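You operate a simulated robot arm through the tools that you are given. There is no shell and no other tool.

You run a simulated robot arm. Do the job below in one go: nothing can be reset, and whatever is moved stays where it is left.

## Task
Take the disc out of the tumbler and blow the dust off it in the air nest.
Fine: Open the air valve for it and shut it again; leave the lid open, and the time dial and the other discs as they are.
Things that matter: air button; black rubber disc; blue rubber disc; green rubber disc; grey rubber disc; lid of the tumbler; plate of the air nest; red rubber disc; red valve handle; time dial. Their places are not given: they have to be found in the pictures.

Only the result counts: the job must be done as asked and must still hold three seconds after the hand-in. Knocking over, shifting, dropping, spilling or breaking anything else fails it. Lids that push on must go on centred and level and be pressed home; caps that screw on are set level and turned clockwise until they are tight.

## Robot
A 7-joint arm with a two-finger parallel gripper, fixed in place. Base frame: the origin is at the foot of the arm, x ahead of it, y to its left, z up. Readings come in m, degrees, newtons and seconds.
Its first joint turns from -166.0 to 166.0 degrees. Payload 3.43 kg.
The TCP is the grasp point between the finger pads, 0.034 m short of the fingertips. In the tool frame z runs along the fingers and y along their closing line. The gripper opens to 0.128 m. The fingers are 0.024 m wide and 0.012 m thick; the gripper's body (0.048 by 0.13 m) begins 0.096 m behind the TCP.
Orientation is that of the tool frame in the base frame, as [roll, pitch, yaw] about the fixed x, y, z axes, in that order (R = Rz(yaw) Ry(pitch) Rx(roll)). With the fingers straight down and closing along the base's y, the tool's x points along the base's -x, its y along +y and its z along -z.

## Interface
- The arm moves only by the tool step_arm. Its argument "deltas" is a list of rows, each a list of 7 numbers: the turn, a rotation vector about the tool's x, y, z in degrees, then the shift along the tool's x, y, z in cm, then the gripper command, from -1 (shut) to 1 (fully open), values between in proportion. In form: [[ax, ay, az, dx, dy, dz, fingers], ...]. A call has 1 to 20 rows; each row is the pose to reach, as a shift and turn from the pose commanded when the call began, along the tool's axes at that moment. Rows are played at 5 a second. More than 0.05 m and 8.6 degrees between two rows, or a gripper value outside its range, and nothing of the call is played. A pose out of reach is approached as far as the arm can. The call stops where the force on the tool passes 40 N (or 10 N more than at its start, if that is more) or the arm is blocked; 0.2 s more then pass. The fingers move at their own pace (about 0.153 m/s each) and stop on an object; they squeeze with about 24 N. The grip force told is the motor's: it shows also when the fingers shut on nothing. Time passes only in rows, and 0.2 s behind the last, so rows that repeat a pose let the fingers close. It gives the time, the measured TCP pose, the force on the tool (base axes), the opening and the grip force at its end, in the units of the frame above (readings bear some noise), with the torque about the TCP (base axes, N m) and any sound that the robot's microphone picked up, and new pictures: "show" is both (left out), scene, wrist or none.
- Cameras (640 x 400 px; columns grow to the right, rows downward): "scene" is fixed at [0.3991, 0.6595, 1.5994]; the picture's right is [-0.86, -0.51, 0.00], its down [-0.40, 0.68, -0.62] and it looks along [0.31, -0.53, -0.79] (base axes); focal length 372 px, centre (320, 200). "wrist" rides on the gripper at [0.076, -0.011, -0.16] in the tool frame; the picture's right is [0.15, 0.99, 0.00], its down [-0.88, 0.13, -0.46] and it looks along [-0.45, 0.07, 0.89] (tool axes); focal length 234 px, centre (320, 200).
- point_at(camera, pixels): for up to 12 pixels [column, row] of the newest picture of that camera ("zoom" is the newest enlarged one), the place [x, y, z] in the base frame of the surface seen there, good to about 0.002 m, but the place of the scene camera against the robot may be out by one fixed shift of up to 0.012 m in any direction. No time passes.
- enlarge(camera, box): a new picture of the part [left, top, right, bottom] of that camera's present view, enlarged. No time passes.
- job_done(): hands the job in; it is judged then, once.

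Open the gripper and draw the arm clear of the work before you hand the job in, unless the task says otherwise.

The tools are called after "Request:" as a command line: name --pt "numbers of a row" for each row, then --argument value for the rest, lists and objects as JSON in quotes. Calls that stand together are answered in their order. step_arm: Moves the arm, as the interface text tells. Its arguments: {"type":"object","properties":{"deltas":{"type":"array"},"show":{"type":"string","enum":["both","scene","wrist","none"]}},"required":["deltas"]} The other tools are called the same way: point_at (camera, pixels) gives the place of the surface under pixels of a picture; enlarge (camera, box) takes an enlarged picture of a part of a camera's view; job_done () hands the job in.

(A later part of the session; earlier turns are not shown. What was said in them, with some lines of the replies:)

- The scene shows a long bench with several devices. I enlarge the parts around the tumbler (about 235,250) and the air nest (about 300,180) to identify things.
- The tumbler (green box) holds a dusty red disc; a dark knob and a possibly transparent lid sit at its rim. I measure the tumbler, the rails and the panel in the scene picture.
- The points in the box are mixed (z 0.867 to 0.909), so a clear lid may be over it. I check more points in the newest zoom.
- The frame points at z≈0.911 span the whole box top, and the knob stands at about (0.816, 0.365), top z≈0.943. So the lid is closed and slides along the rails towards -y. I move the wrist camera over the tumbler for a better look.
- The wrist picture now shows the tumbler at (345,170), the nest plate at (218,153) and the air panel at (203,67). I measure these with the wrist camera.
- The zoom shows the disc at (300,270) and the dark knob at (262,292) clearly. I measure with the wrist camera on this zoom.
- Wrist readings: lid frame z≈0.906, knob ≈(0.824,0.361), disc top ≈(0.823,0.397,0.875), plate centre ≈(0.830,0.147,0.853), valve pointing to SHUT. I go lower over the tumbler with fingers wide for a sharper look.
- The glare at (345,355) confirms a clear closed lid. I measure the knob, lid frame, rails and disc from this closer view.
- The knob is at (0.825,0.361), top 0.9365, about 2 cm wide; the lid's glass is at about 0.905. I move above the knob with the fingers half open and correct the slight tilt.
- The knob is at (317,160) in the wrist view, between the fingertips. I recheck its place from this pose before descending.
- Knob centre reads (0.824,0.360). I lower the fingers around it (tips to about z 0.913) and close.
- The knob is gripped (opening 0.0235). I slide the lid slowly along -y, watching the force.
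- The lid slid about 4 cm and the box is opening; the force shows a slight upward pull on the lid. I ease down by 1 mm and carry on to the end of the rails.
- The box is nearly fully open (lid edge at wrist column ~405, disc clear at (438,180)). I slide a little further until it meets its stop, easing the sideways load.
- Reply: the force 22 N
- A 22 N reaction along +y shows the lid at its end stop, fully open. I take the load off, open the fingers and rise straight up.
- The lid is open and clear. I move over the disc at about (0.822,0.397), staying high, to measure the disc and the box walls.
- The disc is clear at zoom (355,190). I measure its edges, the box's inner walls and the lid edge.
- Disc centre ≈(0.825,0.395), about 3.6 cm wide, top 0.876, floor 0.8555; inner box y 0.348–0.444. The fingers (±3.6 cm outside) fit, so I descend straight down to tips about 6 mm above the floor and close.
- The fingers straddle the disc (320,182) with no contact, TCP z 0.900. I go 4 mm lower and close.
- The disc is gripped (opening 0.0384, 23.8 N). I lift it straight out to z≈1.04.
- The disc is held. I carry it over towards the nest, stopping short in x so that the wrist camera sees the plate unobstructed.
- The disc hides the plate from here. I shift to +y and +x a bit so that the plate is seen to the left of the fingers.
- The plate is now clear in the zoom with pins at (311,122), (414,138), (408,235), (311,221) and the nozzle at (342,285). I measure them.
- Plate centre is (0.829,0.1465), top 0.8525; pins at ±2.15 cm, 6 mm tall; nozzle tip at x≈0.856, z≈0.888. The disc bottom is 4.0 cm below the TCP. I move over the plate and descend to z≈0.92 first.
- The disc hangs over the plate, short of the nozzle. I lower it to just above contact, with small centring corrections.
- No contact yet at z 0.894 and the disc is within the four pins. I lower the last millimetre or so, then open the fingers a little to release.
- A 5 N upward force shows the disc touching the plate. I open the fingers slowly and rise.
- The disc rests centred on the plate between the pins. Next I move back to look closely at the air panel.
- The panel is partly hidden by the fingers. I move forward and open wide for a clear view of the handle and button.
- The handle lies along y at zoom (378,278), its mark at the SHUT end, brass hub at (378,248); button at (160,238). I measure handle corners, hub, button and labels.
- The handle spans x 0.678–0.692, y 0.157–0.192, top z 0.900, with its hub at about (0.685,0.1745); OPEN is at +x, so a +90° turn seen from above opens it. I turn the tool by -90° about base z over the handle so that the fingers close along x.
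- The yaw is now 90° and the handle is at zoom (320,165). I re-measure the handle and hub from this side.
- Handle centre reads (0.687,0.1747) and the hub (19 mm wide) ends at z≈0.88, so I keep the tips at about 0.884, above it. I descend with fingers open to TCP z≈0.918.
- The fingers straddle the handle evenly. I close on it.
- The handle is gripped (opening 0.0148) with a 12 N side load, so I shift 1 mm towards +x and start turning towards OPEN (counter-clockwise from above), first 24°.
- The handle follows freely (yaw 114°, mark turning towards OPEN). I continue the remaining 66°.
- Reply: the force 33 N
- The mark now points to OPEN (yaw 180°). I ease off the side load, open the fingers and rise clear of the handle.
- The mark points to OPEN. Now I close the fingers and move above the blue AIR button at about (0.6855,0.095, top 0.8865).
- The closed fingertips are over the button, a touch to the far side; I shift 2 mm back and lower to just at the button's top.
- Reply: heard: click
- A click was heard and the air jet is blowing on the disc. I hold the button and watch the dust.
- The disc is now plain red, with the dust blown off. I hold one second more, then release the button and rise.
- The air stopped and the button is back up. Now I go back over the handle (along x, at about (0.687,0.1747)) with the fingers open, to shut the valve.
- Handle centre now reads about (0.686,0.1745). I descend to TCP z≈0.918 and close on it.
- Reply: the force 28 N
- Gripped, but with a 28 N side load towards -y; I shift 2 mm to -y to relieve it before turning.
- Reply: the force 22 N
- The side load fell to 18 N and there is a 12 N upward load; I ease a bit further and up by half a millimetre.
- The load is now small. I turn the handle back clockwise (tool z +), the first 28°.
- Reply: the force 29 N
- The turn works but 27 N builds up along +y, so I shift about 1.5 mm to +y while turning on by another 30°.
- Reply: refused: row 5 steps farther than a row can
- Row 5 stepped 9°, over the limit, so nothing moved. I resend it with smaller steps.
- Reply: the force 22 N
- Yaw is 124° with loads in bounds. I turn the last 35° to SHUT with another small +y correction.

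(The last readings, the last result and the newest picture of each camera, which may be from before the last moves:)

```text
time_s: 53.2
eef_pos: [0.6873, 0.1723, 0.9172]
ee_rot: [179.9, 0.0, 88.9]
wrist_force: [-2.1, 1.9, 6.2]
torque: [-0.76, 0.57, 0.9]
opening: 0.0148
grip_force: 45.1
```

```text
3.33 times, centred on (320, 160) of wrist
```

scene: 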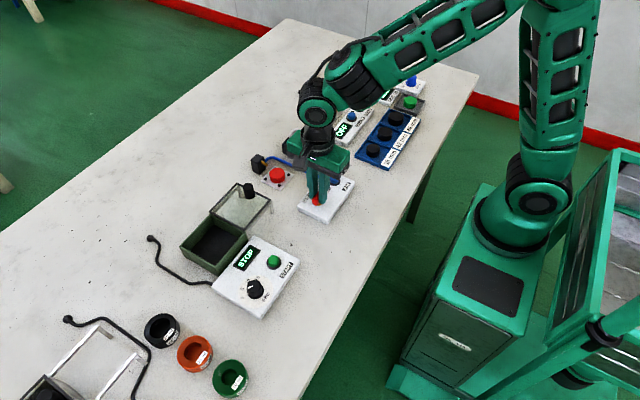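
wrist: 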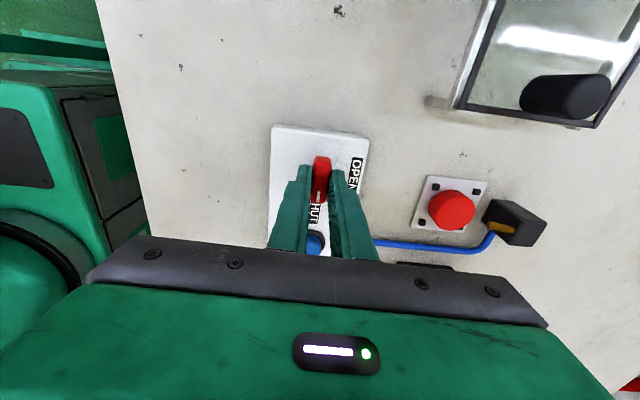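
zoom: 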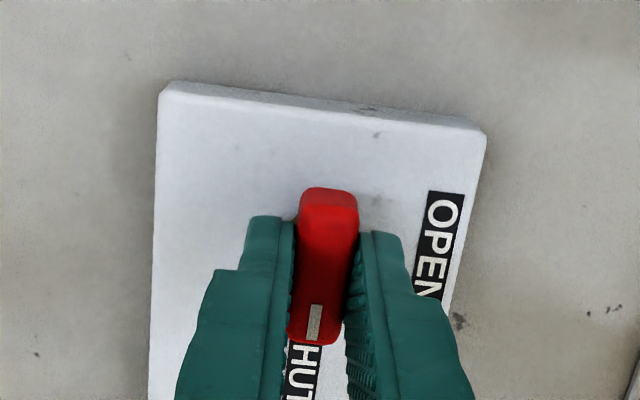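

A 0.9 N·m resisting torque shows the handle at its SHUT stop, with the mark facing SHUT. I open the fingers and rise.

Request:
step_arm --pt "0 0 -1 0 0 0 -1" --pt "0 0 -1 0 0 0 -0.6" --pt "0 0 -1 0 0 0 -0.3" --pt "0 0 -1 0 0 -0.5 -0.3" --pt "0 0 -1 0 0 -3 -0.3" --pt "0 0 -1 0 0 -7 -0.3" --pt "0 0 -1 0 0 -11 -0.3" --pt "0 0 -1 0 0 -11 -0.3"

Request:
enlarge --camera "wrist" --box '[240, 90, 460, 230]'

Request:
enlarge --camera "scene" --box '[240, 140, 380, 230]'

```text
time_s: 55.0
eef_pos: [0.6887, 0.1727, 1.0287]
ee_rot: [179.9, 0.0, 89.9]
wrist_force: [-1.1, 0.4, 0.2]
torque: [0.0, 0.01, -0.02]
opening: 0.045
grip_force: 0.1
```

scene: 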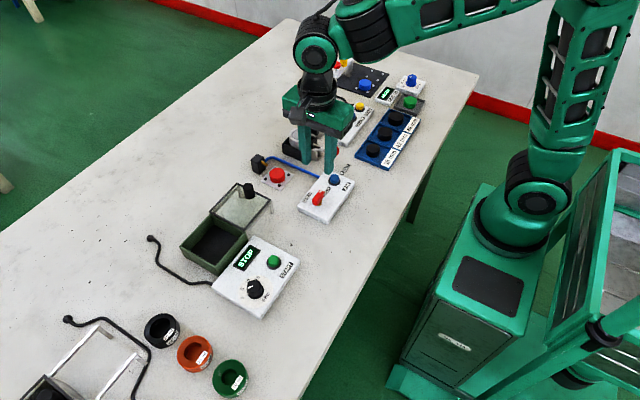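
wrist: 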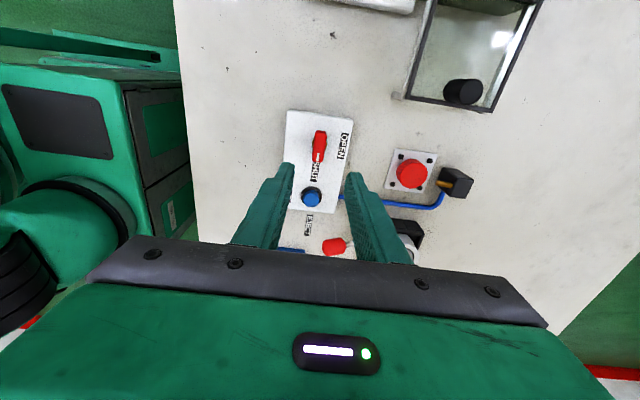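

```text
2.86 times, centred on (350, 160) of wrist
```

zoom: 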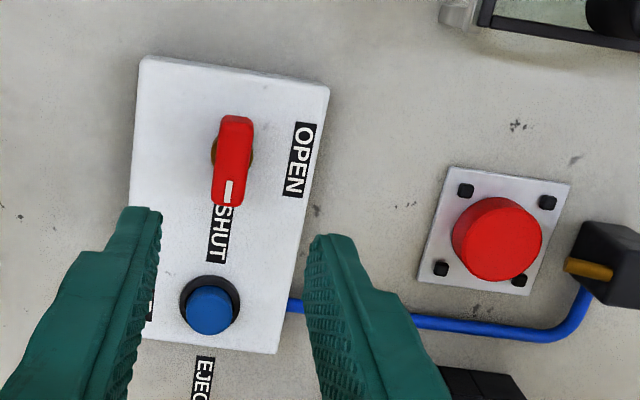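

```text
4.44 times, centred on (310, 185) of scene
```

zoom: 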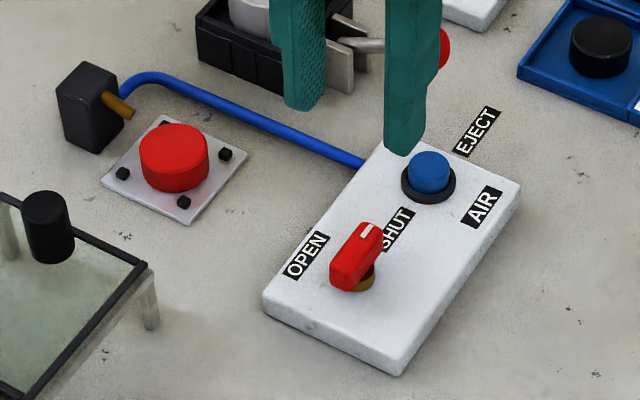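

The valve mark points to SHUT, the disc is clean on the plate, and the lid is open. I raise the arm and draw it back clear with the gripper open.

Request:
step_arm --pt "0 0 0 0 0 -4 -0.3" --pt "0 0 0 0 0 -8 0" --pt "0 0 0 0 -3 -11 0.5" --pt "0 0 0 0 -6 -12 1" --pt "0 0 0 0 -9 -12 1" --pt "0 0 0 0 -12 -12 1" --pt "0 0 0 0 -12 -12 1" --pt "0 0 0 0 -12 -12 1"

Request:
enlarge --camera "scene" --box '[140, 120, 380, 330]'

Request:
enlarge --camera "scene" --box '[230, 130, 370, 230]'

```text
time_s: 56.8
eef_pos: [0.5691, 0.1707, 1.1461]
ee_rot: [179.9, 0.0, 89.9]
wrist_force: [-0.1, -0.6, -0.1]
torque: [0.03, 0.01, 0.0]
opening: 0.128
grip_force: 0.0
```

scene: 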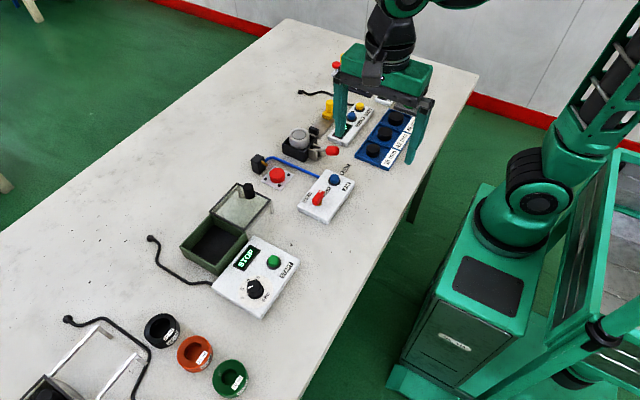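
wrist: 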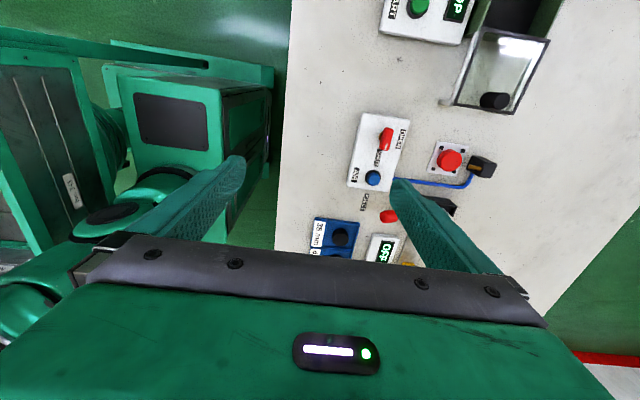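

```text
1.90 times, centred on (260, 225) of scene
```

zoom: 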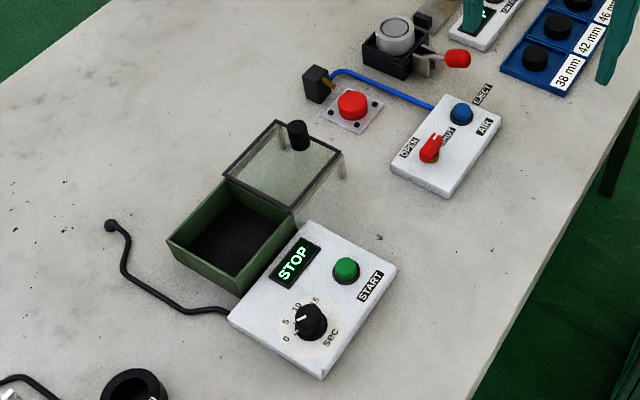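

```text
4.00 times, centred on (300, 180) of scene
```

zoom: 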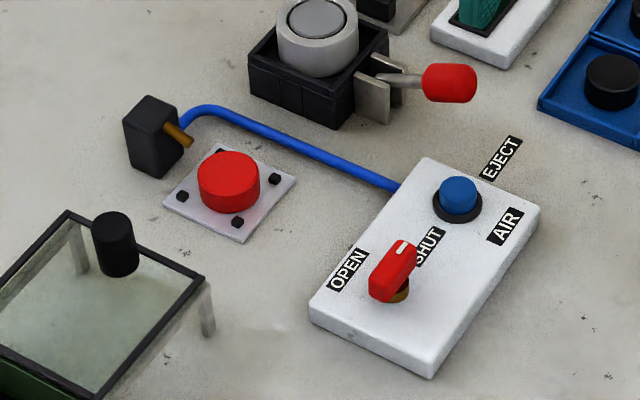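

Everything is as asked: the disc is clean on the nest plate, the valve is shut, the lid is open, the dial and other discs are untouched, and the arm is clear with the gripper open. I hand the job in.

Request:
job_done

```text
The job is handed in.
```

The red disc is out of the tumbler and sits clean on the plate of the air nest. I've handed the job in, but I don't have the verdict yet.

- **Tumbler:** I slid the lid along its rails to the end stop and left it open.
- **Air:** I opened the valve and held the AIR button for about three seconds. The dust was visibly gone before I let go. I then turned the handle back to its SHUT stop.
- **Left alone:** I did not touch the time dial or any of the other discs.
- **Arm:** It is drawn back clear of the work with the gripper open.
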